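You operate a simulated robot arm through the tools that you are given. There is no shell and no other tool. Be economical: measure what you need, move in short steps, check, and stop when the job is done.

The job below is to be done with a simulated two-armed robot. You get a single attempt, and the scene is never put back.

TASK
Set the dial regulator to 300 kPa, coming up from nought.
Fine: work in the white bay and hold it still while you turn; then stand it in the white dish.

Only the result counts: the job must be done as asked and must still hold three seconds after the hand-in. Knocking over, shifting, dropping, spilling or breaking anything else fails it.

THE ROBOT
Two 7-joint arms with two-finger parallel grippers on one trunk, on a base that drives. Base frame: it is fixed to the floor where the robot stands at the start and does not move with it; the origin is under the middle of the robot, x ahead of it, y to its left, z up; the surface under the hand at the start is at about z = 850. Lengths are in mm, angles in rad, forces in N, time in s.
The left shoulder is at the start at [70, 163, 1170], the right one opposite. With the tool pointing down near the work surface each hand reaches from about 400 to 880 mm from the robot's upright axis, wherever it stands, measured 20 degrees to its own side. Places, roughly: white bay [500, 200, 800]; white dish [500, 700, 900]; yellow regulator knob [500, -200, 1000]. Payload 3.43 kg a hand.
The tool frame of a hand sits at the grasp point between the pads (the TCP): z along the fingers, y along the line on which they close. The tips reach 34 mm beyond it. Largest opening 128 mm; finger width 24, thickness 12; the body of the gripper, 48 by 130 mm, starts 96 mm behind the TCP.
Orientation is that of the tool frame in the base frame, as [roll, pitch, yaw] about the fixed x, y, z axes, in that order (R = Rz(yaw) Ry(pitch) Rx(roll)). With the fingers straight down and closing along the base's y, the tool's x points along the base's -x, its y along +y and its z along -z.

THE INTERFACE
- The arms move only by the tool move_arm. It takes "left_motion", "right_motion" or both (then of equal length, played together; a hand with none holds still); each is a list of rows, each an object of numbers (a shift or turn left out is 0, a gripper value left out holds the last): "x", "y", "z": the shift along the tool's x, y, z in m; "ax", "ay", "az": the turn, a rotation vector about the tool's x, y, z in rad; "gripper": the closure in counts, from 0 (fully open) to 255 (shut). In form: [{"x": .., "y": .., "z": .., "ax": .., "ay": .., "az": .., "gripper": ..}, ...]. A call has 1 to 10 rows; each row shifts and turns the commanded pose from where the row before left it, along the tool's axes as they then stand. Rows are played at 5 a second. More than 50 mm and 0.15 rad between two rows, or a gripper value outside its range, and nothing of the call is played. A pose out of reach is approached as far as the arm can. The call stops where the force on the tool passes 40 N (or 10 N more than at its start, if that is more) or the arm is blocked; 0.2 s more then pass. Each finger travels about 153 mm/s and halts on what it meets, pressing with about 26 N; the grip force reading is that of the motor and also rises with nothing between the fingers. The clock runs only during rows and for 0.2 s after the last one: add rows that do not move to give the fingers time. It gives the time, the measured TCP pose, the force on the tool (base axes), the opening and the grip force at its end, in the units of the frame above (readings bear some noise), with the torque about the TCP (base axes, N m) and any sound that the robot's microphone picked up, and new pictures: "show" is both (left out), scene, wrist or none (wrist: the cameras of the hands that moved).
- Cameras (640 x 400 px; columns grow to the right, rows downward): "scene" is now at [137.9, 0.8, 1398.3]; the picture's right is [0.12, -0.99, 0.00], its down [-0.53, -0.06, -0.84] and it looks along [0.84, 0.10, -0.54] (base axes); focal length 225 px, centre (320, 200). "left" rides on the left gripper at [76, 11, -160] in its tool frame; the picture's right is [-0.15, 0.99, 0.00], its down [-0.88, -0.13, -0.46] and it looks along [-0.45, -0.07, 0.89] (tool axes); focal length 234 px, centre (320, 200). "right" rides on the right gripper at [76, -11, -160] in its tool frame; the picture's right is [0.15, 0.99, 0.00], its down [-0.88, 0.13, -0.46] and it looks along [-0.45, 0.07, 0.89] (tool axes); focal length 234 px, centre (320, 200).
- raise_lower(by): slides the trunk up (or, below 0, down) by that many mm; the arms and the scene camera ride with it, the base frame stays. It gives what a move gives, with no picture.
- drive_base(legs): drives the robot by 1 to 6 legs, each [ahead, left, turn to the left] in mm, mm and rad, along the robot's own axes; the way and the turn of a leg run together, so that a leg with both is an arc; at most 1500 mm and 3.142 rad a leg. The arms and the cameras ride along, it lands a little off, and it stops where it bumps. It gives what a move gives, and a new picture of the scene camera.
- pan_tilt(pan, tilt): turns the head with the scene camera to pan (to the left, within 1.501 rad either way) and tilt (down, from -0.506 to 1.204), counted from straight ahead of the robot. It gives what a move gives, and a new picture of the scene camera.
- point_at(camera, pixels): for up to 12 pixels [column, row] of the newest picture of that camera ("zoom" is the newest enlarged one), the place [x, y, z] in the base frame of the surface seen there, good to about 2 mm, but the place of the scene camera against the robot may be out by one fixed shift of up to 18 mm in any direction. It takes no simulated time.
- close_up(camera, box): a new picture of the part [left, top, right, bottom] of that camera's present view, enlarged. It takes no simulated time.
- close_job(): hands the job in; it is judged then, once.

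Work in short steps. Measure before you move; look again where a grasp or a placing could have gone wrong, and mend it. You have 80 turns and 260 pictures in all, those below and enlarged ones among them. Open the grippers and draw the arms clear of the work before you hand the job in, unless the task says otherwise; then end with one line.

The tools are called as name(argument=value, ...) on one line, values as JSON. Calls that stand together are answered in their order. move_arm: Moves the arms, as the interface text tells. Its arguments: {"type":"object","properties":{"left_motion":{"type":"array"},"right_motion":{"type":"array"},"show":{"type":"string","enum":["both","scene","wrist","none"]}},"required":[]} The other tools are called the same way: raise_lower (by) slides the trunk up or down; drive_base (legs) drives the base; pan_tilt (pan, tilt) turns the head that bears the scene camera; point_at (camera, pixels) gives the place of the surface under pixels of a picture; close_up (camera, box) takes an enlarged picture of a part of a camera's view; close_job () hands the job in.

At the start:

```text
clock: 0.0
left_position: [487.4, 185.9, 1287.3]
left_tool_rot: [3.142, 0.0, -3.14]
left_force: [0.8, 0.4, -0.8]
left_wrist_torque: [-0.02, 0.0, -0.01]
left_grip_width: 128.0
left_grip_force: 0.1
right_position: [414.7, -153.3, 1285.9]
right_tool_rot: [-3.141, 0.0, 3.141]
right_force: [-0.6, 0.1, 0.7]
right_wrist_torque: [0.03, -0.03, 0.01]
right_grip_width: 128.2
right_grip_force: 0.0
trunk travel left (down, up): [-650.0, 290.0]
robot x, y, heading: [0.8, -3.0, -0.002]
head pan, tilt: [0.119, 0.567]
```

scene: 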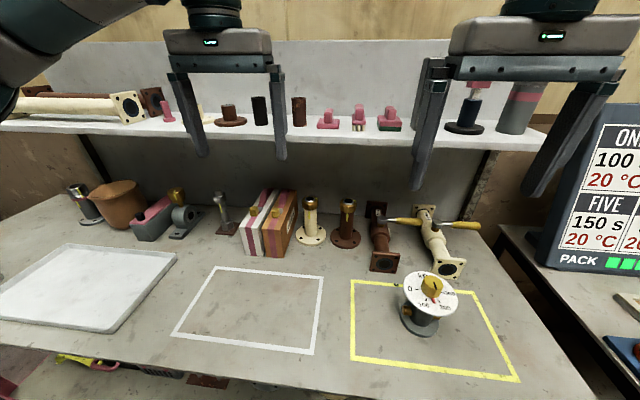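
right: 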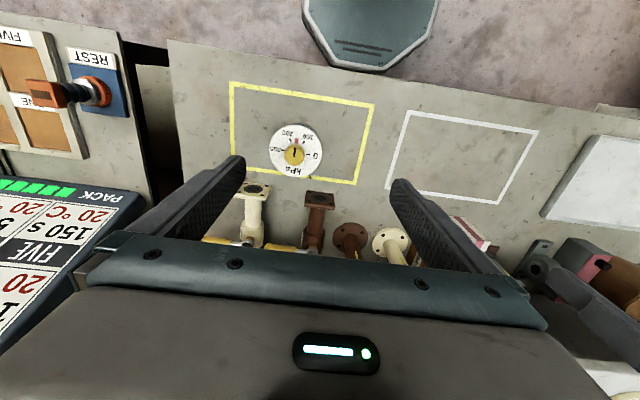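
left: 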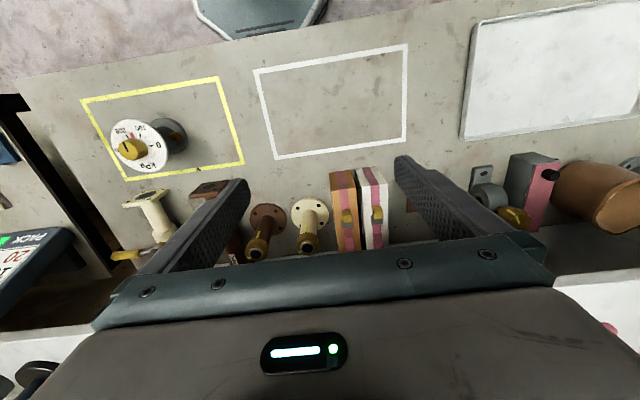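

The regulator stands in the yellow bay around scene pixel (430,300). I enlarge it and measure key points.

close_up(camera="scene", box=[380, 250, 480, 350])

close_up(camera="right", box=[255, 110, 335, 190])

point_at(camera="right", pixels=[[295, 155], [272, 155], [320, 155], [295, 127], [295, 176], [403, 111], [536, 131], [497, 205], [387, 187], [560, 190], [330, 110], [610, 140]])

point_at(camera="scene", pixels=[[432, 286], [420, 322], [405, 325], [250, 310], [219, 267], [322, 278], [312, 354], [175, 335], [70, 285], [70, 244], [176, 256], [112, 330]])

```text
4.00 times, centred on (430, 300) of scene
```

zoom: 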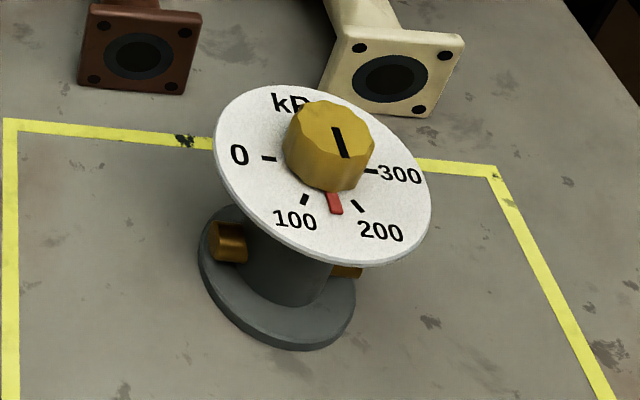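

```text
5.00 times, centred on (295, 150) of right
```

zoom: 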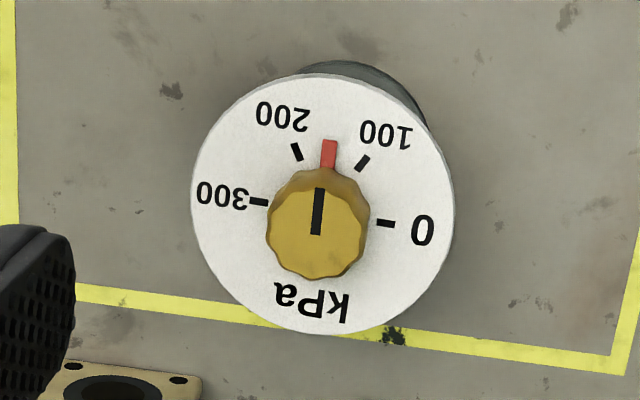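

```text
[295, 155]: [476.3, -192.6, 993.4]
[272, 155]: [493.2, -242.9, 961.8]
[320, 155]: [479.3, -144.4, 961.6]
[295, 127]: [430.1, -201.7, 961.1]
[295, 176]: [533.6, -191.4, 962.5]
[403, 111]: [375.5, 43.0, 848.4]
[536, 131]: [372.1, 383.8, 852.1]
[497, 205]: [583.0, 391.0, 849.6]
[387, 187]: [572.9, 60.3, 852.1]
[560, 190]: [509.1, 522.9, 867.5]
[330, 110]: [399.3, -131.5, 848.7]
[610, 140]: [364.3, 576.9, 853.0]
```

```text
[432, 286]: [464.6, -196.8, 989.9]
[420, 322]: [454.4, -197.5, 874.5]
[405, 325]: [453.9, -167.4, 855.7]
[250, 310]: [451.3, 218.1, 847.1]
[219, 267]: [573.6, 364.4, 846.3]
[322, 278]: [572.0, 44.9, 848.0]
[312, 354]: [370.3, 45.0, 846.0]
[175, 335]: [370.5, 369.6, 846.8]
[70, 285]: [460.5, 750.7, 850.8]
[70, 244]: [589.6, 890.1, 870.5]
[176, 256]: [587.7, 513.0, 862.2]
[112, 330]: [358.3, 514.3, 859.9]
```

The dial face is level at z≈961, its centre near (481,-194), with the pointer at about 150 now. I look at the column and ports from the left camera, and measure the neighbours behind.

close_up(camera="left", box=[90, 90, 210, 190])

point_at(camera="left", pixels=[[130, 147], [183, 125], [175, 150], [185, 140], [165, 122], [150, 195], [210, 187], [268, 215], [310, 212], [345, 250], [490, 200], [580, 180]])

point_at(camera="scene", pixels=[[438, 317], [437, 317], [467, 318], [403, 333], [430, 335], [400, 316], [448, 268], [382, 262], [345, 240], [310, 237], [285, 250], [265, 255]])

close_up(camera="scene", box=[0, 150, 320, 350])

```text
4.00 times, centred on (150, 140) of left
```

zoom: 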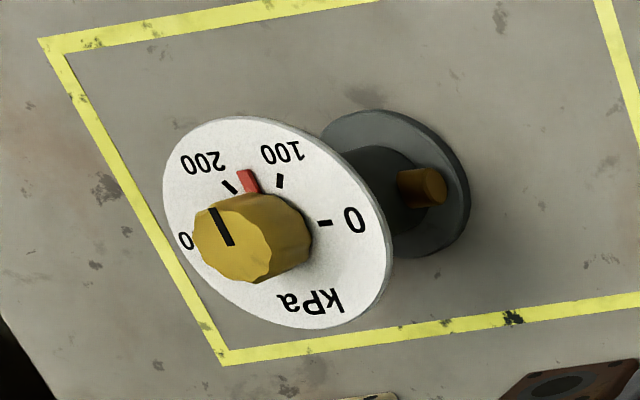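

```text
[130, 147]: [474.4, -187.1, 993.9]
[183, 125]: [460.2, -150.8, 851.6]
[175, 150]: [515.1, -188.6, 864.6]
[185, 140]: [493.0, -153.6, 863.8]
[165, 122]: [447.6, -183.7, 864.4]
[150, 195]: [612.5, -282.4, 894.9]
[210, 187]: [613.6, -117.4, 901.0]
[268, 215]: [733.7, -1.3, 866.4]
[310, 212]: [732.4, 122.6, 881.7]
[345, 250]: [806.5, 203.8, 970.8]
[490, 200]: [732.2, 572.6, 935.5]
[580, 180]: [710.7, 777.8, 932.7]
```

```text
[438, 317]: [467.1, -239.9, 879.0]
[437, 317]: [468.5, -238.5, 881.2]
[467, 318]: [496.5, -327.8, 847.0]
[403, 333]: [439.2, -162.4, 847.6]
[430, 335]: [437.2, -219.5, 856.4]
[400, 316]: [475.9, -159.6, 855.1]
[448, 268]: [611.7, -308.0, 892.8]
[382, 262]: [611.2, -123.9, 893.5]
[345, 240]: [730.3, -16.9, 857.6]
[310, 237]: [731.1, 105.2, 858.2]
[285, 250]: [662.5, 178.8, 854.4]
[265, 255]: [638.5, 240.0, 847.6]
```

```text
2.00 times, centred on (160, 250) of scene
```

zoom: 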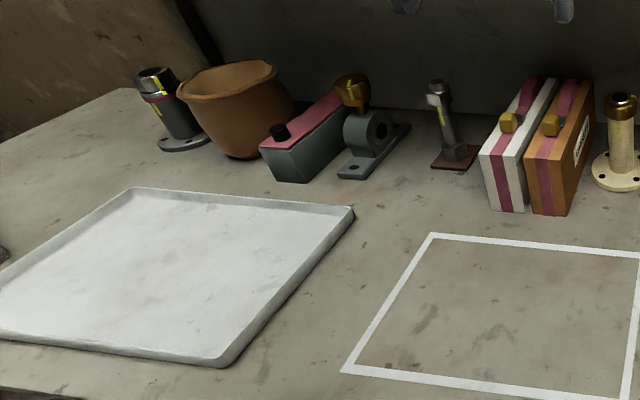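

The ports sit low (z≈880), leaving about 890–957 of free column under the dial. I'll bring the left hand in nearly level from the +y side with its camera upward, starting with a quarter yaw up high.

move_arm(left_motion=[{"az": -0.15}, {"az": -0.15}, {"az": -0.15}, {"az": -0.15}, {"az": -0.15}, {"az": -0.15}, {"az": -0.15}, {"az": -0.15}, {"az": -0.15}, {"az": -0.15}], show="none")

move_arm(left_motion=[{"az": -0.07}, {"ay": 0.15}, {"ay": 0.15}, {"ay": 0.15}, {"ay": 0.15}, {"ay": 0.15}, {"ay": 0.15}, {"ay": 0.15}, {"ay": 0.15}, {"ay": 0.15}], show="both")

```text
clock: 2.2
left_position: [486.3, 186.1, 1285.8]
left_tool_rot: [-3.141, 0.0, -1.639]
left_force: [-0.5, -0.2, -0.2]
left_wrist_torque: [0.02, -0.03, 0.03]
left_grip_width: 128.2
left_grip_force: 0.0
right_position: [414.7, -151.4, 1287.2]
right_tool_rot: [3.14, 0.0, -3.141]
right_force: [-0.1, 0.2, -0.7]
right_wrist_torque: [-0.03, 0.01, 0.01]
right_grip_width: 127.8
right_grip_force: 0.1
trunk travel left (down, up): [-650.0, 290.0]
robot x, y, heading: [4.4, 2.3, -0.004]
head pan, tilt: [0.119, 0.567]
```

```text
clock: 4.4
left_position: [487.7, 188.0, 1286.6]
left_tool_rot: [-3.137, -1.352, -1.574]
left_force: [-0.2, -0.7, 0.2]
left_wrist_torque: [0.01, 0.02, -0.01]
left_grip_width: 128.2
left_grip_force: 0.0
right_position: [413.7, -151.8, 1286.8]
right_tool_rot: [-3.141, 0.0, 3.141]
right_force: [0.2, -0.3, 0.2]
right_wrist_torque: [0.0, 0.02, -0.06]
right_grip_width: 127.6
right_grip_force: 0.0
trunk travel left (down, up): [-650.0, 290.0]
robot x, y, heading: [-0.4, -0.7, 0.001]
head pan, tilt: [0.119, 0.567]
```

scene: 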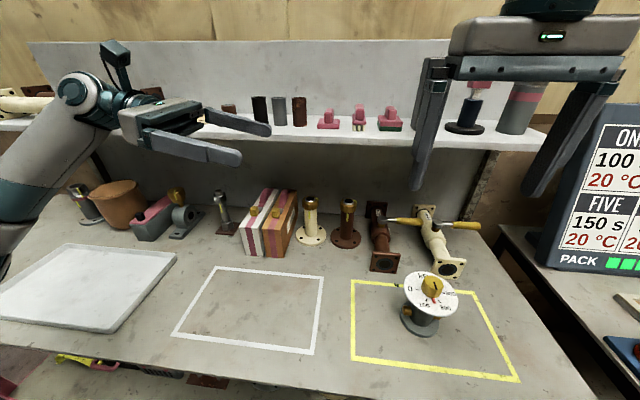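
left: 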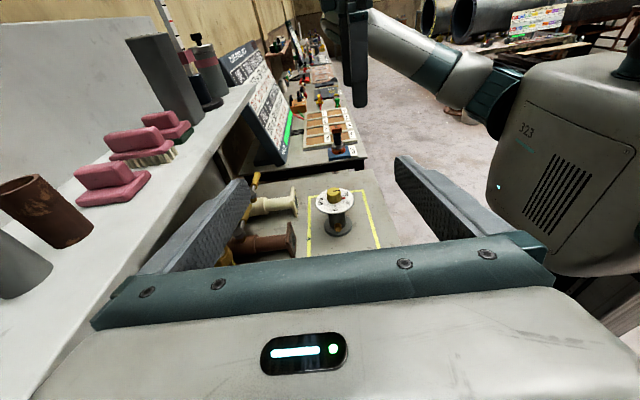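

The left hand is tilted 12° with the camera on top. I lower it over the white bay to z≈937, y≈88, clear of everything.

move_arm(left_motion=[{"x": -0.032, "z": 0.0174}, {"x": -0.032, "z": 0.0174}, {"x": -0.032, "z": 0.0174}, {"x": -0.032, "z": 0.0174}, {"x": -0.032, "z": 0.0174}, {"x": -0.032, "z": 0.0174}, {"x": -0.032, "z": 0.0174}, {"x": -0.032, "z": 0.0174}, {"x": -0.032, "z": 0.0174, "y": 0.0065}, {"x": -0.032, "z": 0.0174}])

```text
clock: 6.6
left_position: [481.5, 85.4, 936.1]
left_tool_rot: [-3.14, -1.352, -1.573]
left_force: [-0.1, -0.3, 0.1]
left_wrist_torque: [0.01, -0.01, 0.0]
left_grip_width: 127.7
left_grip_force: 0.1
right_position: [414.7, -152.9, 1286.1]
right_tool_rot: [3.141, 0.001, -3.14]
right_force: [0.1, 1.2, 0.9]
right_wrist_torque: [0.01, 0.02, 0.0]
right_grip_width: 127.8
right_grip_force: 0.0
trunk travel left (down, up): [-650.0, 290.0]
robot x, y, heading: [-0.1, 2.1, 0.0]
head pan, tilt: [0.119, 0.567]
```

scene: 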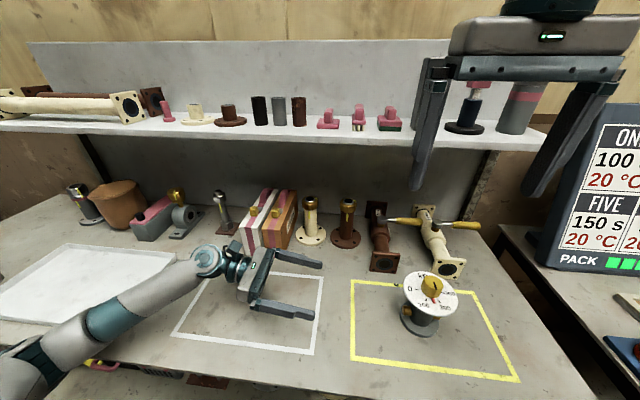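
left: 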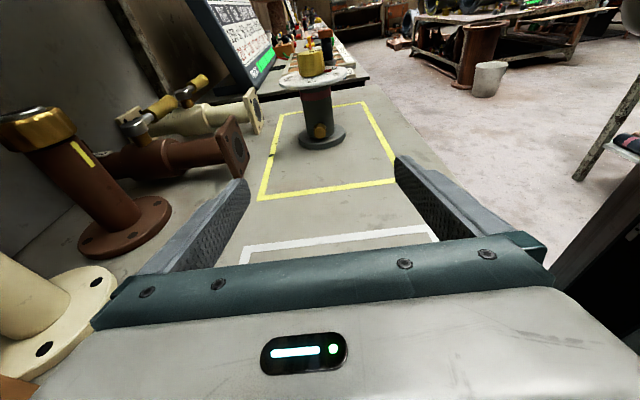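

Good side view. I measure the column, port and dial from here.

close_up(camera="left", box=[260, 30, 380, 160])

point_at(camera="left", pixels=[[318, 100], [307, 100], [328, 100], [320, 130], [312, 130], [328, 130], [318, 92], [318, 115], [344, 140], [302, 143], [318, 86], [352, 76]])

```text
3.08 times, centred on (320, 95) of left
```

zoom: 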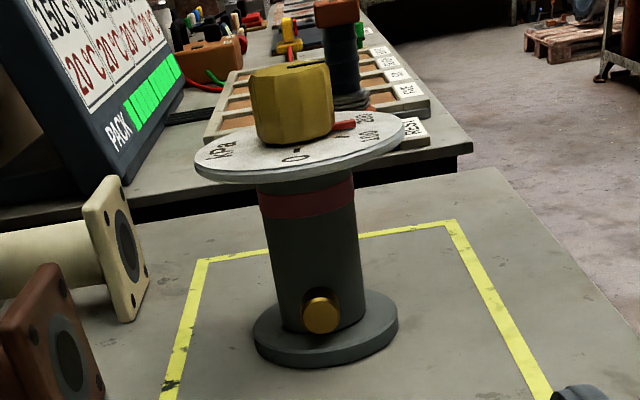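

```text
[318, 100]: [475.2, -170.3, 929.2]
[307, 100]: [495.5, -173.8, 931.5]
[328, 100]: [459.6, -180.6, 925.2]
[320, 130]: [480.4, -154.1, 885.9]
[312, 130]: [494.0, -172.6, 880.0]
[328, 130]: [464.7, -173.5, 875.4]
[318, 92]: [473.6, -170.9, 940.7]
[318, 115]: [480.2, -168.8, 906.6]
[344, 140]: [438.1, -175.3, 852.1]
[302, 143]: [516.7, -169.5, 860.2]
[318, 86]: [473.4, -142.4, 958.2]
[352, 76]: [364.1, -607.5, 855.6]
```

Column centre ≈(478,-194), radius ≈25, port z≈880±8. I slide in to straddle the column at z≈912.

move_arm(left_motion=[{"x": 0.0036, "y": 0.003, "z": 0.0274}, {"x": 0.0036, "z": 0.0274}, {"x": 0.0036, "z": 0.0274}, {"x": 0.0036, "z": 0.0274}, {"x": 0.0036, "z": 0.0274}, {"x": 0.0036, "z": 0.0274}, {"x": 0.0036, "z": 0.0274}, {"x": 0.0036, "z": 0.0274}, {"x": 0.0036, "z": 0.0274}, {"x": 0.0036, "z": 0.0274}])

```text
clock: 9.0
left_position: [503.8, -5.8, 961.8]
left_tool_rot: [-2.66, -1.307, -1.832]
left_force: [-0.5, 0.0, -0.4]
left_wrist_torque: [-0.03, 0.02, -0.03]
left_grip_width: 128.0
left_grip_force: 0.0
right_position: [401.1, -1.8, 1291.9]
right_tool_rot: [3.13, 0.017, -2.95]
right_force: [0.0, -0.6, -0.5]
right_wrist_torque: [0.03, 0.05, 0.02]
right_grip_width: 128.1
right_grip_force: 0.0
trunk travel left (down, up): [-650.0, 290.0]
robot x, y, heading: [-16.6, 87.8, 0.197]
head pan, tilt: [0.119, 0.567]
stopped in row 10 (left hand): the arm was blocked; the commanded pose is now the measured one
```

scene: 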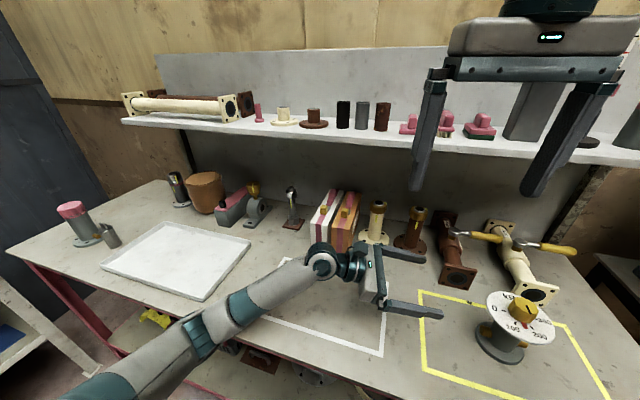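
left: 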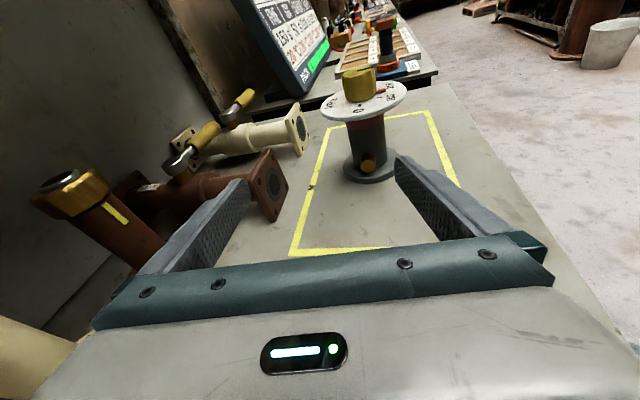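

The arm's forearm seems to have met the table edge and pushed the base to a turned pose (y 88, heading 0.197); nothing on the bench moved. I back the hand off, then raise the trunk.

move_arm(left_motion=[{"z": -0.02, "x": 0.01}, {"z": -0.02, "x": 0.01}, {"z": -0.02, "x": 0.01}, {"z": -0.02, "x": 0.01}], show="none")

raise_lower(by=200)

pan_tilt(pan=0.2, tilt=0.9)

```text
clock: 10.0
left_position: [495.4, 68.4, 1001.2]
left_tool_rot: [-2.784, -1.326, -1.717]
left_force: [0.2, -0.7, 1.1]
left_wrist_torque: [0.06, 0.03, 0.03]
left_grip_width: 128.0
left_grip_force: 0.2
right_position: [417.2, 11.5, 1287.3]
right_tool_rot: [3.139, 0.006, -2.953]
right_force: [0.5, -0.7, -0.2]
right_wrist_torque: [0.01, 0.03, 0.01]
right_grip_width: 128.4
right_grip_force: 0.0
trunk travel left (down, up): [-650.0, 290.0]
robot x, y, heading: [-12.4, 86.9, 0.189]
head pan, tilt: [0.119, 0.567]
```

```text
clock: 12.2
left_position: [499.0, 68.5, 1202.6]
left_tool_rot: [-2.776, -1.329, -1.727]
left_force: [0.2, 0.5, 0.3]
left_wrist_torque: [0.03, 0.0, 0.01]
left_grip_width: 128.0
left_grip_force: 0.0
right_position: [424.3, 13.7, 1486.2]
right_tool_rot: [-3.141, 0.0, -2.953]
right_force: [0.2, -0.2, -0.2]
right_wrist_torque: [0.01, -0.02, 0.02]
right_grip_width: 127.9
right_grip_force: 0.0
trunk travel left (down, up): [-850.0, 90.0]
robot x, y, heading: [-9.2, 87.3, 0.186]
head pan, tilt: [0.119, 0.567]
```

```text
clock: 13.0
left_position: [498.8, 67.4, 1204.2]
left_tool_rot: [-2.775, -1.328, -1.725]
left_force: [-0.2, 0.5, 0.3]
left_wrist_torque: [0.05, -0.01, -0.01]
left_grip_width: 128.1
left_grip_force: 0.2
right_position: [423.4, 14.6, 1486.0]
right_tool_rot: [3.14, 0.0, -2.954]
right_force: [-0.3, 0.7, 0.3]
right_wrist_torque: [-0.03, -0.01, 0.01]
right_grip_width: 128.3
right_grip_force: 0.1
trunk travel left (down, up): [-850.0, 90.0]
robot x, y, heading: [-10.3, 89.5, 0.187]
head pan, tilt: [0.201, 0.901]
```

scene: 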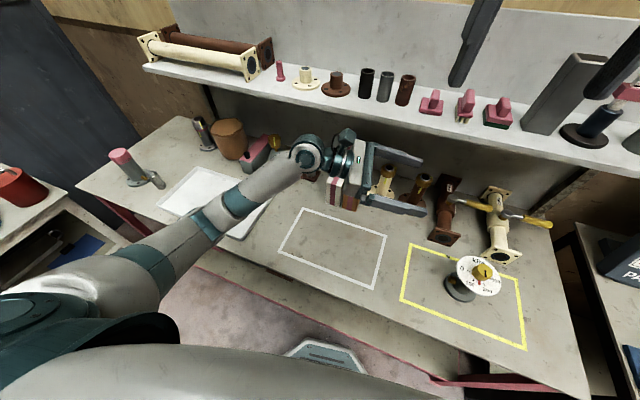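

The arm is clear now. I draw the left hand back along its axis, then straighten the base and drive right so the regulator lies ahead-left of the robot.

move_arm(left_motion=[{"z": -0.04}, {"z": -0.04}, {"z": -0.04}, {"z": -0.04}, {"z": -0.04}], show="none")

drive_base(legs=[[0, 0, -0.187], [0, -365, 0]])

```text
clock: 14.2
left_position: [454.7, 261.9, 1248.3]
left_tool_rot: [-2.771, -1.328, -1.733]
left_force: [0.7, 0.2, 0.6]
left_wrist_torque: [0.0, -0.01, 0.0]
left_grip_width: 128.1
left_grip_force: 0.0
right_position: [421.5, 14.5, 1487.1]
right_tool_rot: [-3.14, 0.0, -2.954]
right_force: [0.2, 0.7, 0.2]
right_wrist_torque: [0.02, -0.02, 0.01]
right_grip_width: 127.9
right_grip_force: 0.0
trunk travel left (down, up): [-850.0, 90.0]
robot x, y, heading: [-11.4, 84.2, 0.188]
head pan, tilt: [0.201, 0.901]
```

```text
clock: 17.2
left_position: [480.0, -195.1, 1247.3]
left_tool_rot: [-2.773, -1.328, -1.922]
left_force: [-0.8, -0.5, -0.3]
left_wrist_torque: [-0.01, 0.0, 0.03]
left_grip_width: 128.2
left_grip_force: 0.1
right_position: [400.9, -429.6, 1486.1]
right_tool_rot: [-3.141, 0.0, 3.139]
right_force: [0.1, 0.1, 0.5]
right_wrist_torque: [-0.03, -0.01, -0.01]
right_grip_width: 128.1
right_grip_force: 0.0
trunk travel left (down, up): [-850.0, 90.0]
robot x, y, heading: [-12.2, -275.3, -0.007]
head pan, tilt: [0.201, 0.901]
```

scene: 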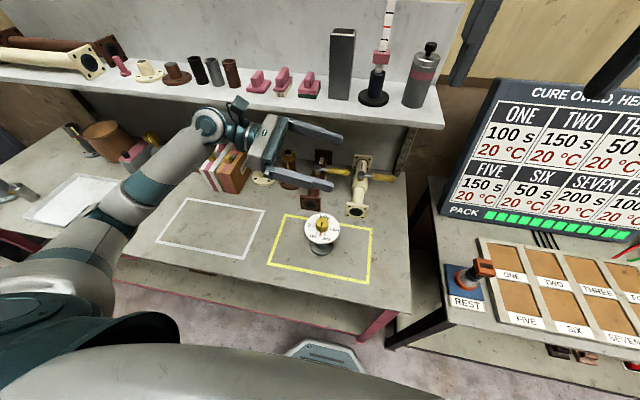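

Base is at y −275 and straight. The hand hangs right above the regulator, so I draw it back to y≈−5 and level its small roll error.

move_arm(left_motion=[{"az": -0.083, "ax": -0.0265}, {"x": -0.0082, "z": -0.037}, {"x": -0.0082, "z": -0.037}, {"x": -0.0082, "z": -0.037}, {"x": -0.0082, "z": -0.037}, {"x": -0.0082, "z": -0.037}], show="none")

move_arm(left_motion=[{"x": -0.0327, "z": 0.0073}, {"x": -0.0327, "z": 0.0073}, {"x": -0.0327, "z": 0.0073}, {"x": -0.0327, "z": 0.0073}, {"x": -0.0327, "z": 0.0073}, {"x": -0.0327, "z": 0.0073}, {"x": -0.0327, "z": 0.0073}, {"x": -0.0327, "z": 0.0073}], show="both")

```text
clock: 18.6
left_position: [477.9, -5.8, 1249.2]
left_tool_rot: [-3.14, -1.346, -1.569]
left_force: [0.1, 0.4, -0.3]
left_wrist_torque: [0.01, 0.0, 0.02]
left_grip_width: 128.2
left_grip_force: 0.0
right_position: [400.9, -430.2, 1485.6]
right_tool_rot: [-3.141, -0.001, 3.139]
right_force: [-0.1, -0.7, -1.0]
right_wrist_torque: [0.04, 0.0, 0.0]
right_grip_width: 127.9
right_grip_force: 0.1
trunk travel left (down, up): [-850.0, 90.0]
robot x, y, heading: [-14.9, -279.9, 0.0]
head pan, tilt: [0.201, 0.901]
```

```text
clock: 20.4
left_position: [479.8, -4.1, 978.6]
left_tool_rot: [3.137, -1.345, -1.565]
left_force: [0.2, 0.6, -1.3]
left_wrist_torque: [0.02, 0.0, -0.01]
left_grip_width: 128.0
left_grip_force: 0.1
right_position: [400.6, -430.3, 1485.2]
right_tool_rot: [-3.141, -0.001, 3.14]
right_force: [1.0, 0.1, 0.0]
right_wrist_torque: [0.01, 0.02, 0.01]
right_grip_width: 128.0
right_grip_force: 0.0
trunk travel left (down, up): [-850.0, 90.0]
robot x, y, heading: [-12.8, -272.6, -0.002]
head pan, tilt: [0.201, 0.901]
```

scene: 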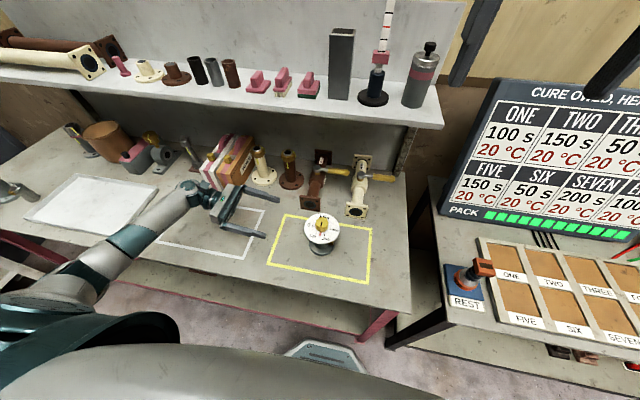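
left: 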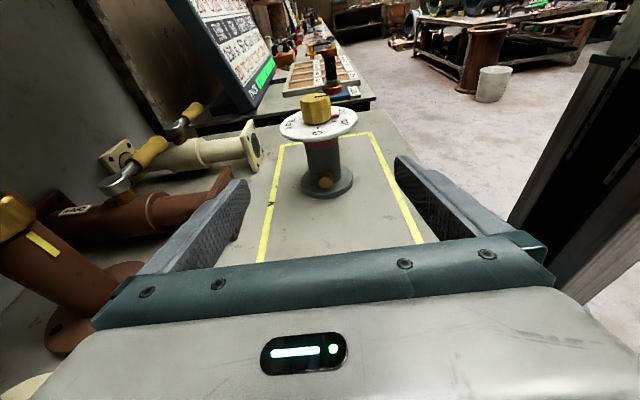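

Forearm is now well above the table edge. I drop the last 66 mm and re-measure the column.

move_arm(left_motion=[{"x": -0.0322, "z": 0.0072}, {"x": -0.0322, "z": 0.0072}], show="wrist")

point_at(camera="left", pixels=[[310, 134], [322, 134], [334, 134], [326, 110], [326, 155], [322, 125]])

```text
clock: 21.0
left_position: [480.3, -4.3, 913.9]
left_tool_rot: [3.137, -1.343, -1.562]
left_force: [0.5, 0.2, 0.1]
left_wrist_torque: [-0.02, -0.03, 0.01]
left_grip_width: 128.0
left_grip_force: 0.1
right_position: [401.1, -431.2, 1486.8]
right_tool_rot: [-3.141, -0.002, 3.138]
right_force: [0.2, 0.7, -0.5]
right_wrist_torque: [0.0, 0.04, -0.01]
right_grip_width: 128.0
right_grip_force: 0.0
trunk travel left (down, up): [-850.0, 90.0]
robot x, y, heading: [-13.6, -277.8, -0.004]
head pan, tilt: [0.201, 0.901]
```

left: 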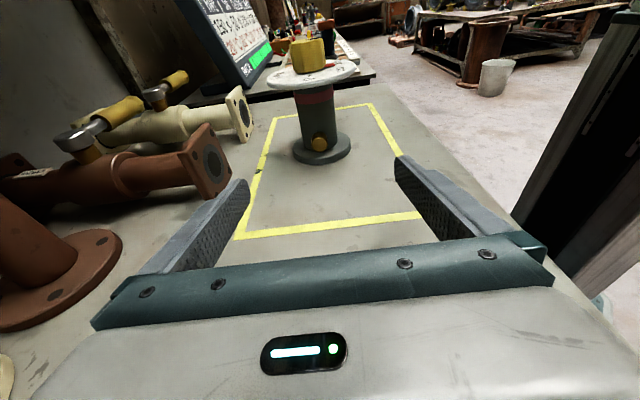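

```text
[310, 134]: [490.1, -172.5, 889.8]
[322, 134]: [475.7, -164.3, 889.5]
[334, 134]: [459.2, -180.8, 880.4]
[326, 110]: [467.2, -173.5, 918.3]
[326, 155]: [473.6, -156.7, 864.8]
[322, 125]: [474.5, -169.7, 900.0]
```

Column centre ≈(477,-195). I slide forward to straddle it.

move_arm(left_motion=[{"x": 0.0048, "y": 0.003, "z": 0.0229}, {"x": 0.0048, "z": 0.0229}, {"x": 0.0048, "z": 0.0229}, {"x": 0.0048, "z": 0.0229}, {"x": 0.0048, "z": 0.0229}, {"x": 0.0048, "z": 0.0229}, {"x": 0.0048, "z": 0.0229}, {"x": 0.0048, "z": 0.0229}])

```text
clock: 22.8
left_position: [476.8, -191.0, 911.6]
left_tool_rot: [3.136, -1.344, -1.564]
left_force: [0.4, 0.3, -0.6]
left_wrist_torque: [-0.01, -0.03, 0.02]
left_grip_width: 127.8
left_grip_force: 0.1
right_position: [401.7, -432.3, 1487.4]
right_tool_rot: [-3.141, 0.0, 3.138]
right_force: [-0.2, -0.3, -0.5]
right_wrist_torque: [-0.01, 0.01, 0.03]
right_grip_width: 128.0
right_grip_force: 0.0
trunk travel left (down, up): [-850.0, 90.0]
robot x, y, heading: [-9.7, -279.3, -0.006]
head pan, tilt: [0.201, 0.901]
```

scene: 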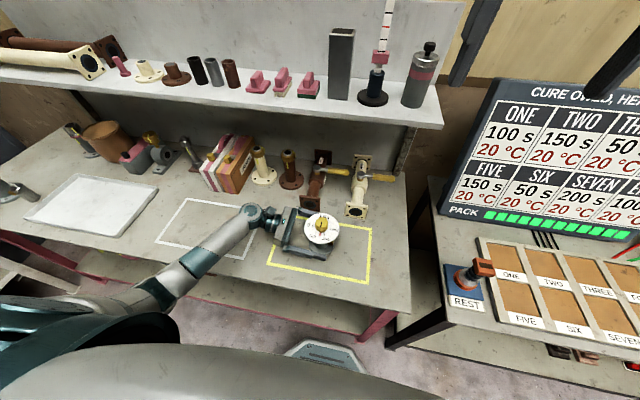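
left: 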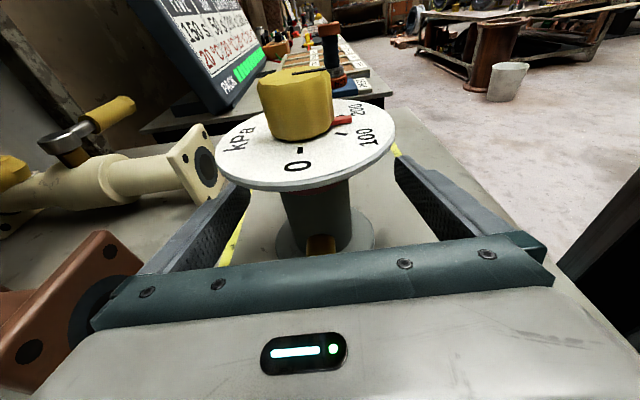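

The column lies between the fingers. I close and give it time.

move_arm(left_motion=[{"gripper": 120}, {"gripper": 160}, {"gripper": 255}, {}, {}], show="wrist")

```text
clock: 24.0
left_position: [478.0, -190.3, 911.7]
left_tool_rot: [3.139, -1.347, -1.565]
left_force: [1.4, 0.8, 2.2]
left_wrist_torque: [0.01, -0.41, 0.04]
left_grip_width: 50.9
left_grip_force: 25.8
right_position: [401.8, -430.3, 1486.3]
right_tool_rot: [-3.141, 0.001, 3.139]
right_force: [-0.3, 0.8, 0.1]
right_wrist_torque: [-0.02, 0.01, 0.02]
right_grip_width: 128.1
right_grip_force: 0.0
trunk travel left (down, up): [-850.0, 90.0]
robot x, y, heading: [-14.2, -277.2, -0.002]
head pan, tilt: [0.201, 0.901]
```

left: 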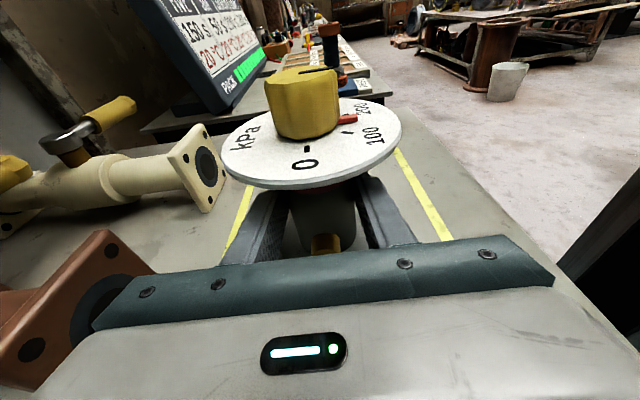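

Gripped at 51 mm. I lift it 60 mm straight up and check.

move_arm(left_motion=[{"x": 0.0049, "z": -0.0011}, {"x": 0.0146, "z": -0.0033}, {"x": 0.0195, "z": -0.0043}, {"x": 0.0195, "z": -0.0043}, {}])

```text
clock: 25.2
left_position: [476.3, -192.1, 971.4]
left_tool_rot: [3.135, -1.341, -1.562]
left_force: [0.9, 0.5, -6.0]
left_wrist_torque: [0.12, -0.24, 0.07]
left_grip_width: 51.1
left_grip_force: 26.1
right_position: [401.7, -430.5, 1486.9]
right_tool_rot: [-3.141, 0.001, 3.138]
right_force: [-0.1, -0.3, 0.9]
right_wrist_torque: [0.01, 0.02, -0.01]
right_grip_width: 128.2
right_grip_force: 0.1
trunk travel left (down, up): [-850.0, 90.0]
robot x, y, heading: [-12.9, -274.3, -0.001]
head pan, tilt: [0.201, 0.901]
```

scene: 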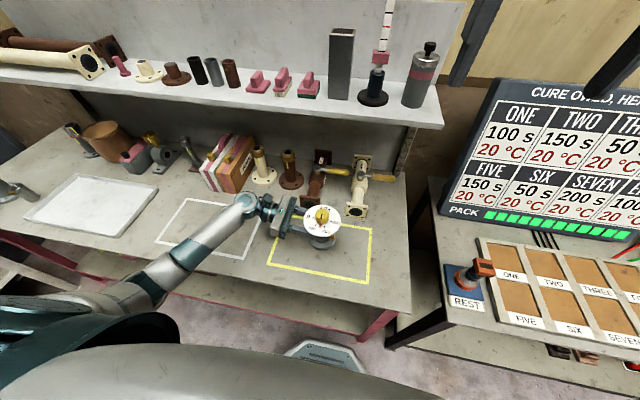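
left: 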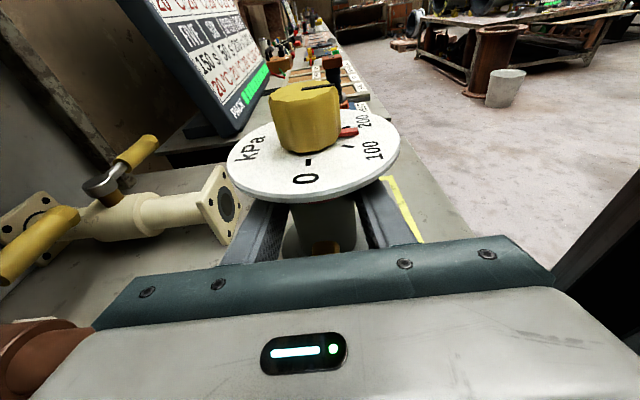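

Held firmly (≈6 N). I drive left 390 mm to bring it over the middle of the white bay.

drive_base(legs=[[0, 200, 0], [0, 195, 0]])

```text
clock: 28.0
left_position: [477.7, 204.2, 970.6]
left_tool_rot: [3.137, -1.343, -1.563]
left_force: [-0.7, -0.1, -5.7]
left_wrist_torque: [0.05, -0.02, -0.02]
left_grip_width: 51.0
left_grip_force: 26.0
right_position: [402.7, -36.4, 1486.0]
right_tool_rot: [3.141, -0.001, 3.14]
right_force: [-0.4, 0.3, -0.3]
right_wrist_torque: [0.03, 0.02, 0.0]
right_grip_width: 127.9
right_grip_force: 0.1
trunk travel left (down, up): [-850.0, 90.0]
robot x, y, heading: [-10.9, 120.8, 0.0]
head pan, tilt: [0.201, 0.901]
```

scene: 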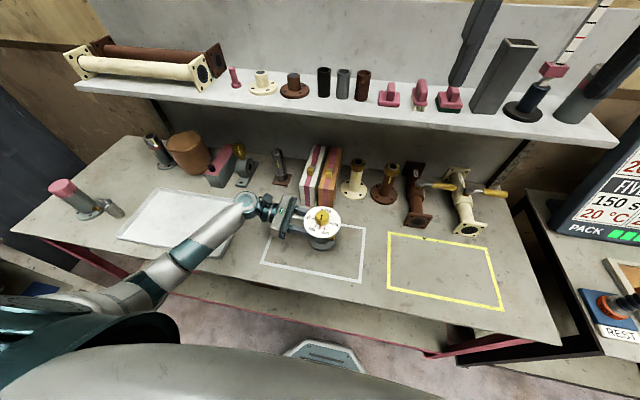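

Over the white bay at y≈204. I lower 60 mm till it stands.

move_arm(left_motion=[{"x": -0.0195, "z": 0.0043}, {"x": -0.0195, "z": 0.0043}, {"x": -0.0117, "z": 0.0026}, {"x": -0.006, "z": 0.0013}, {"x": -0.0025, "z": 0.0006}, {}])

```text
clock: 29.4
left_position: [476.3, 207.4, 913.2]
left_tool_rot: [-3.131, -1.345, -1.577]
left_force: [0.3, -0.4, 23.2]
left_wrist_torque: [-0.18, -0.02, 0.27]
left_grip_width: 51.1
left_grip_force: 26.4
right_position: [400.0, -32.8, 1487.4]
right_tool_rot: [-3.141, 0.001, 3.138]
right_force: [-0.3, 0.0, 0.0]
right_wrist_torque: [0.0, -0.02, 0.02]
right_grip_width: 127.7
right_grip_force: 0.0
trunk travel left (down, up): [-850.0, 90.0]
robot x, y, heading: [-15.9, 121.9, -0.004]
head pan, tilt: [0.201, 0.901]
```

scene: 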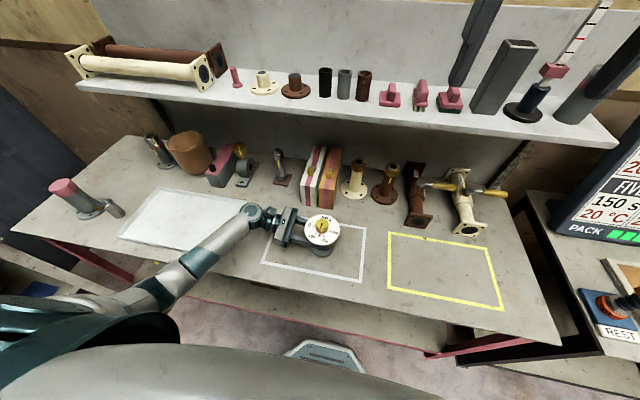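
left: 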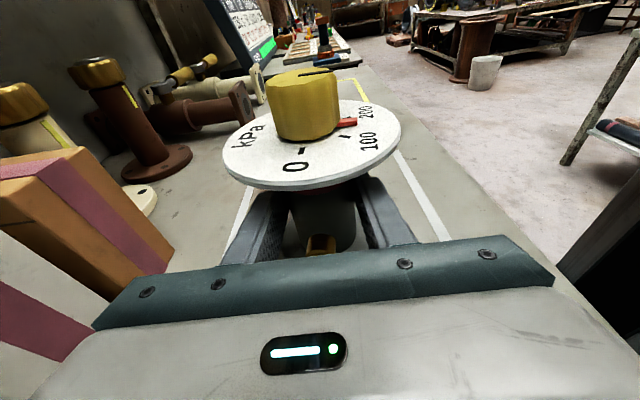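

It stands in the bay, still gripped. I ease the press by 1 mm and bring the right hand high above the knob for a view.

move_arm(left_motion=[{"x": 0.001}, {}, {}, {}, {}, {}, {}, {}, {}, {}], right_motion=[{"x": -0.0075, "y": 0.0238, "z": 0.025}, {"x": -0.0075, "y": 0.0238, "z": 0.025}, {"x": -0.0075, "y": 0.0238, "z": 0.025}, {"x": -0.0075, "y": 0.0238, "z": 0.025}, {"x": -0.0075, "y": 0.0238, "z": 0.025}, {"x": -0.0075, "y": 0.0238, "z": 0.025}, {"x": -0.0075, "y": 0.0238, "z": 0.025}, {"x": -0.0075, "y": 0.0238, "z": 0.025}, {"x": -0.0075, "y": 0.0238, "z": 0.025}, {"x": -0.0075, "y": 0.0238, "z": 0.025}])

close_up(camera="right", box=[220, 100, 420, 225])

```text
clock: 31.6
left_position: [476.0, 206.7, 912.8]
left_tool_rot: [3.14, -1.346, -1.567]
left_force: [-2.0, -0.6, 10.9]
left_wrist_torque: [0.44, -0.02, -0.11]
left_grip_width: 50.8
left_grip_force: 25.9
right_position: [476.5, 208.7, 1236.9]
right_tool_rot: [3.141, 0.0, 3.137]
right_force: [0.3, 0.7, 0.0]
right_wrist_torque: [-0.04, -0.04, 0.0]
right_grip_width: 127.8
right_grip_force: 0.0
trunk travel left (down, up): [-850.0, 90.0]
robot x, y, heading: [-9.7, 119.0, -0.001]
head pan, tilt: [0.201, 0.901]
```

scene: 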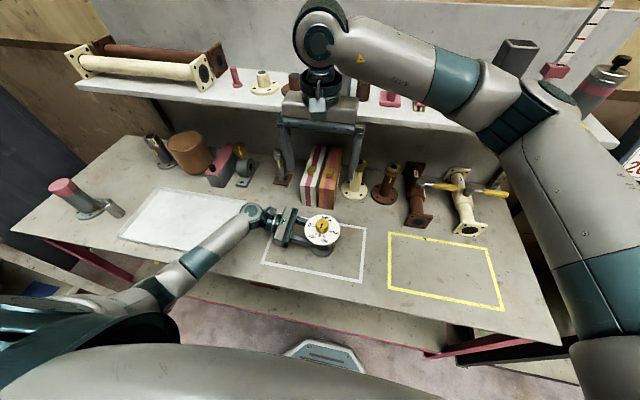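
right: 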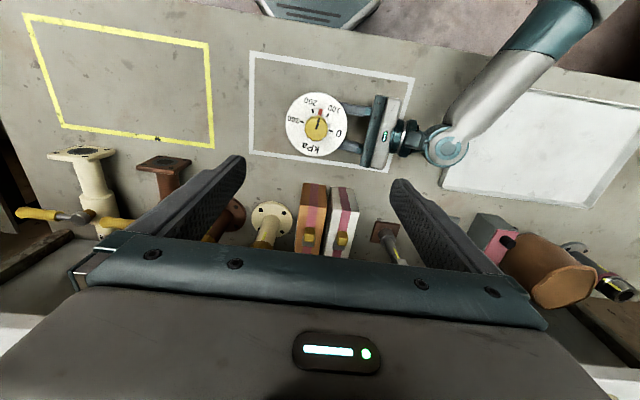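
left: 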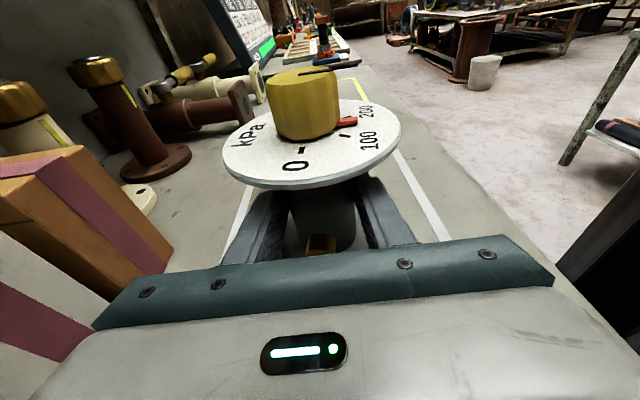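

```text
3.20 times, centred on (320, 162) of right
```

zoom: 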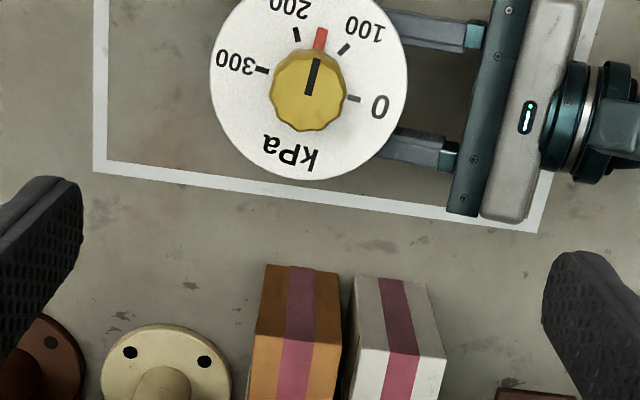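

Now I measure the knob and dial marks in the enlarged picture.

point_at(camera="zoom", pixels=[[353, 100], [345, 49], [297, 34], [263, 70], [320, 36], [213, 75], [406, 75], [308, 178], [275, 90], [345, 95], [310, 65], [310, 125]])

close_up(camera="right", box=[280, 85, 360, 165])

```text
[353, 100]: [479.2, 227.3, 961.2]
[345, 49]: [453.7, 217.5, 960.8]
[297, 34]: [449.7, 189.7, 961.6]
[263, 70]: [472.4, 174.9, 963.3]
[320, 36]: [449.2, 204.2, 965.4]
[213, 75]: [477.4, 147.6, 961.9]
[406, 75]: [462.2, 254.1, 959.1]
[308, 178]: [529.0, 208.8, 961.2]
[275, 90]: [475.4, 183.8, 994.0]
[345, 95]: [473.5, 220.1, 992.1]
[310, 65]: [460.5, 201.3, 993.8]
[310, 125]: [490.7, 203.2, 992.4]
```

```text
5.00 times, centred on (320, 125) of right
```

zoom: 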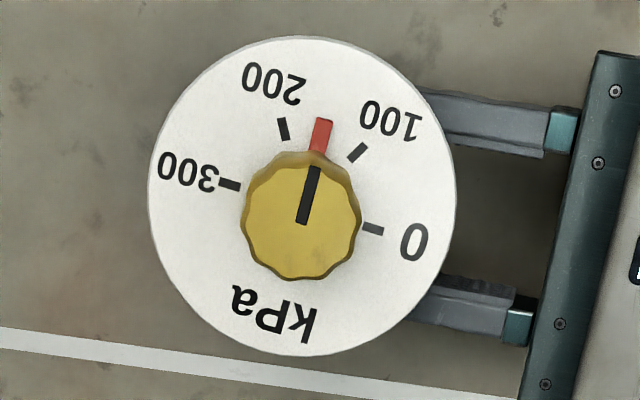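

Marks are 60° per 100 kPa: 0 at 83°, 300 at 263°, pointer at ≈174° (≈151 kPa), axis ≈(476,202). I part-close the right hand and come down to z≈1060 to check alignment.

move_arm(right_motion=[{"y": -0.006, "gripper": 110}, {"z": 0.0295}, {"z": 0.0295}, {"z": 0.0295}, {"z": 0.0295}, {"z": 0.0295}, {"z": 0.0295}, {}], show="wrist")

close_up(camera="left", box=[180, 0, 460, 200])

```text
clock: 33.4
left_position: [476.2, 206.7, 911.3]
left_tool_rot: [3.142, -1.345, -1.565]
left_force: [-4.3, 0.3, 5.7]
left_wrist_torque: [-0.03, 0.06, -0.01]
left_grip_width: 51.3
left_grip_force: 25.6
right_position: [476.3, 200.0, 1058.6]
right_tool_rot: [3.14, 0.001, 3.139]
right_force: [0.0, -0.4, 0.5]
right_wrist_torque: [-0.01, 0.0, 0.0]
right_grip_width: 72.9
right_grip_force: 0.1
trunk travel left (down, up): [-850.0, 90.0]
robot x, y, heading: [-8.7, 120.3, 0.0]
head pan, tilt: [0.201, 0.901]
```

right: 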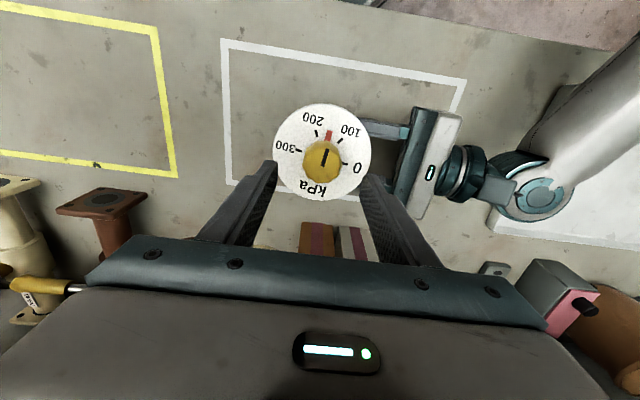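

```text
2.00 times, centred on (320, 100) of left
```

zoom: 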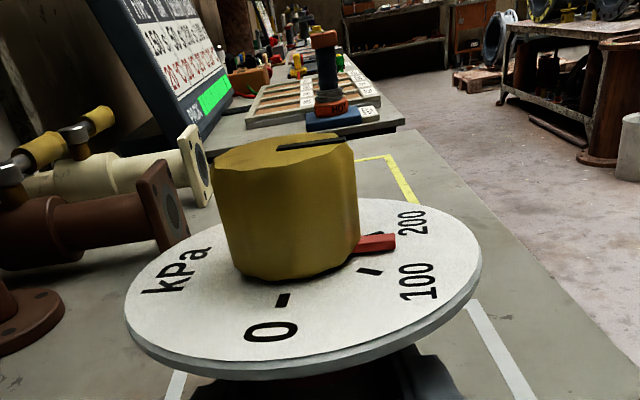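

Aligned. I descend to TCP z≈1000 (tips just over the dial) and close on the knob.

move_arm(right_motion=[{"z": 0.02, "y": 0.002}, {"z": 0.02}, {"z": 0.0185}, {}, {"gripper": 150}, {"gripper": 190}, {"gripper": 255}, {}, {}], show="wrist")

close_up(camera="left", box=[180, 0, 460, 200])

```text
clock: 35.4
left_position: [476.1, 206.1, 912.1]
left_tool_rot: [3.139, -1.345, -1.564]
left_force: [-3.3, -1.7, 3.2]
left_wrist_torque: [0.03, -0.04, 0.0]
left_grip_width: 50.8
left_grip_force: 26.3
right_position: [477.3, 201.1, 1000.2]
right_tool_rot: [-3.141, 0.0, 3.141]
right_force: [0.4, 1.1, 0.6]
right_wrist_torque: [0.03, -0.08, 0.01]
right_grip_width: 39.0
right_grip_force: 26.4
trunk travel left (down, up): [-850.0, 90.0]
robot x, y, heading: [-10.0, 122.8, -0.005]
head pan, tilt: [0.201, 0.901]
```

right: 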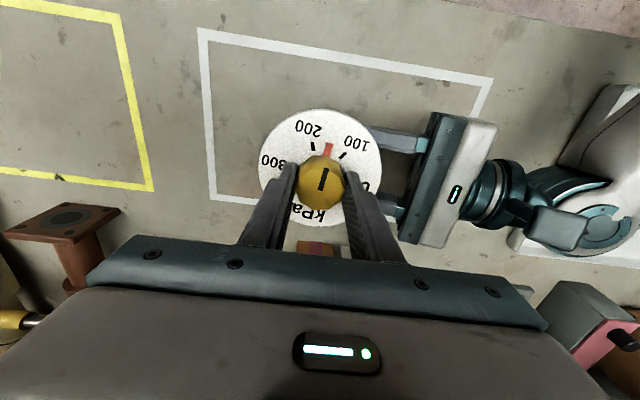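

```text
2.00 times, centred on (320, 100) of left
```

zoom: 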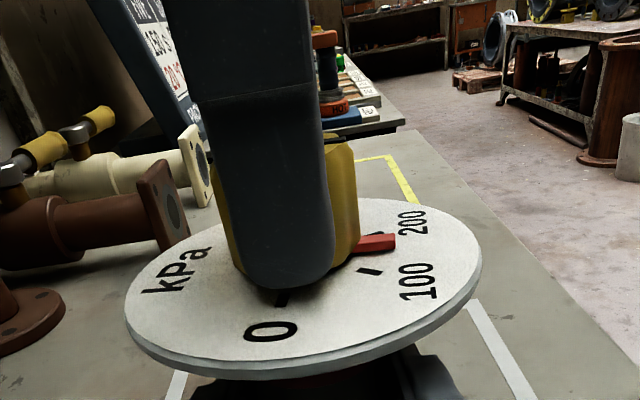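

Knob gripped at 39 mm. I turn it down (clockwise from above, tool az +) by 0.6 rad first to check.

move_arm(right_motion=[{"az": 0.12}, {"az": 0.12}, {"az": 0.12}, {"az": 0.12}, {"az": 0.12}], show="wrist")

close_up(camera="left", box=[180, 0, 460, 200])

```text
clock: 36.6
left_position: [477.2, 205.8, 913.3]
left_tool_rot: [3.139, -1.344, -1.566]
left_force: [0.5, -5.1, 5.6]
left_wrist_torque: [0.22, 0.07, 0.01]
left_grip_width: 50.9
left_grip_force: 26.3
right_position: [476.7, 201.4, 1000.2]
right_tool_rot: [3.14, -0.003, 2.537]
right_force: [-1.3, 5.6, -2.2]
right_wrist_torque: [0.16, 0.02, 0.0]
right_grip_width: 39.2
right_grip_force: 26.0
trunk travel left (down, up): [-850.0, 90.0]
robot x, y, heading: [-8.5, 123.5, -0.004]
head pan, tilt: [0.201, 0.901]
```

right: 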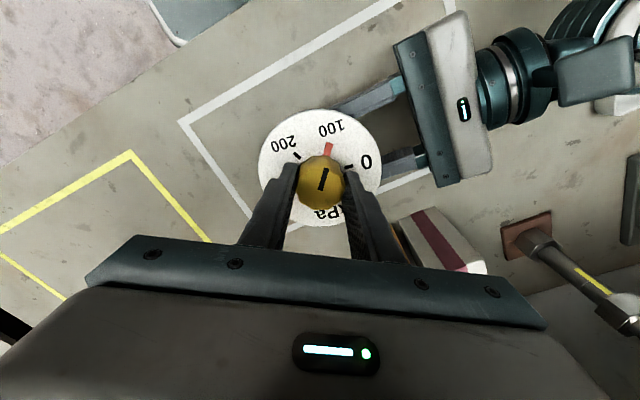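

```text
2.00 times, centred on (320, 100) of left
```

zoom: 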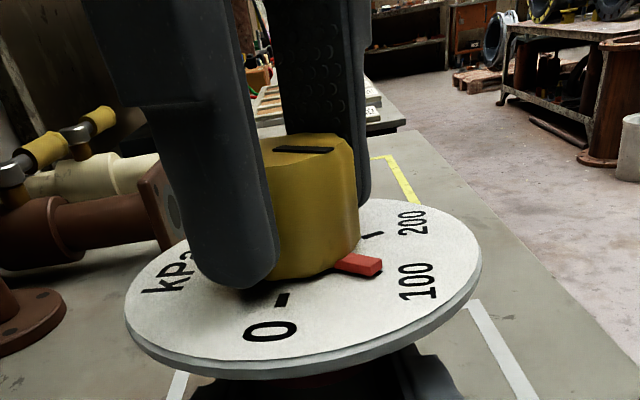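

The knob follows with no slip. I continue to nought: a further 0.98 rad.

move_arm(right_motion=[{"az": 0.12}, {"az": 0.12}, {"az": 0.12}, {"az": 0.12}, {"az": 0.12}, {"az": 0.12}, {"az": 0.12}, {"az": 0.1}, {"az": 0.04}], show="wrist")

close_up(camera="left", box=[180, 0, 460, 200])

close_up(camera="right", box=[240, 90, 400, 240])

```text
clock: 38.6
left_position: [477.8, 206.8, 912.6]
left_tool_rot: [3.14, -1.344, -1.565]
left_force: [6.4, -7.7, 12.0]
left_wrist_torque: [0.22, 0.1, 0.02]
left_grip_width: 51.0
left_grip_force: 26.0
right_position: [476.9, 201.7, 1000.5]
right_tool_rot: [-3.141, 0.003, 1.556]
right_force: [-6.2, 5.9, -9.6]
right_wrist_torque: [0.21, 0.26, 0.01]
right_grip_width: 39.2
right_grip_force: 25.9
trunk travel left (down, up): [-850.0, 90.0]
robot x, y, heading: [-12.7, 122.6, 0.003]
head pan, tilt: [0.201, 0.901]
```

right: 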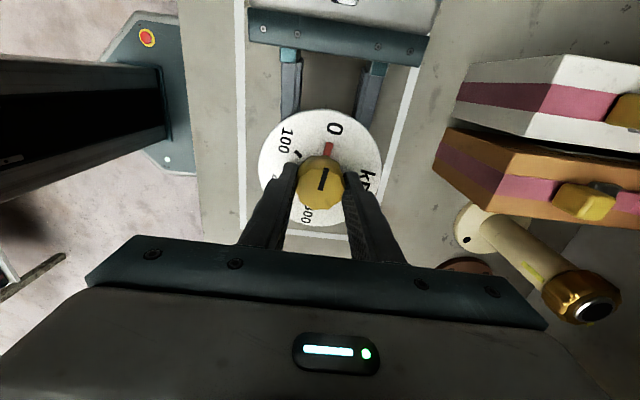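

```text
2.00 times, centred on (320, 100) of left
```

zoom: 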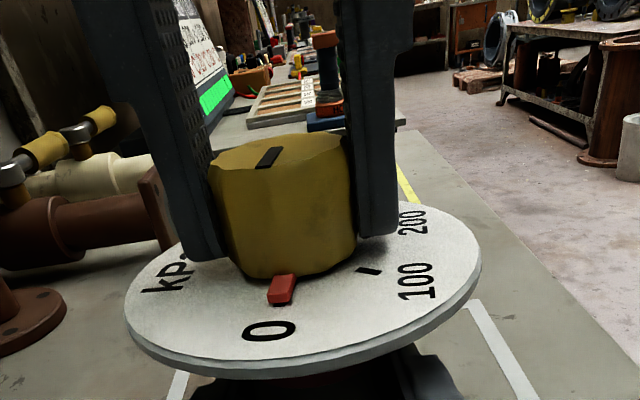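

```text
2.67 times, centred on (320, 165) of right
```

zoom: 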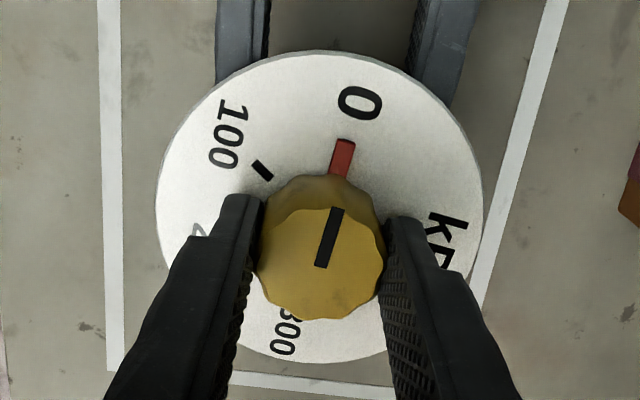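

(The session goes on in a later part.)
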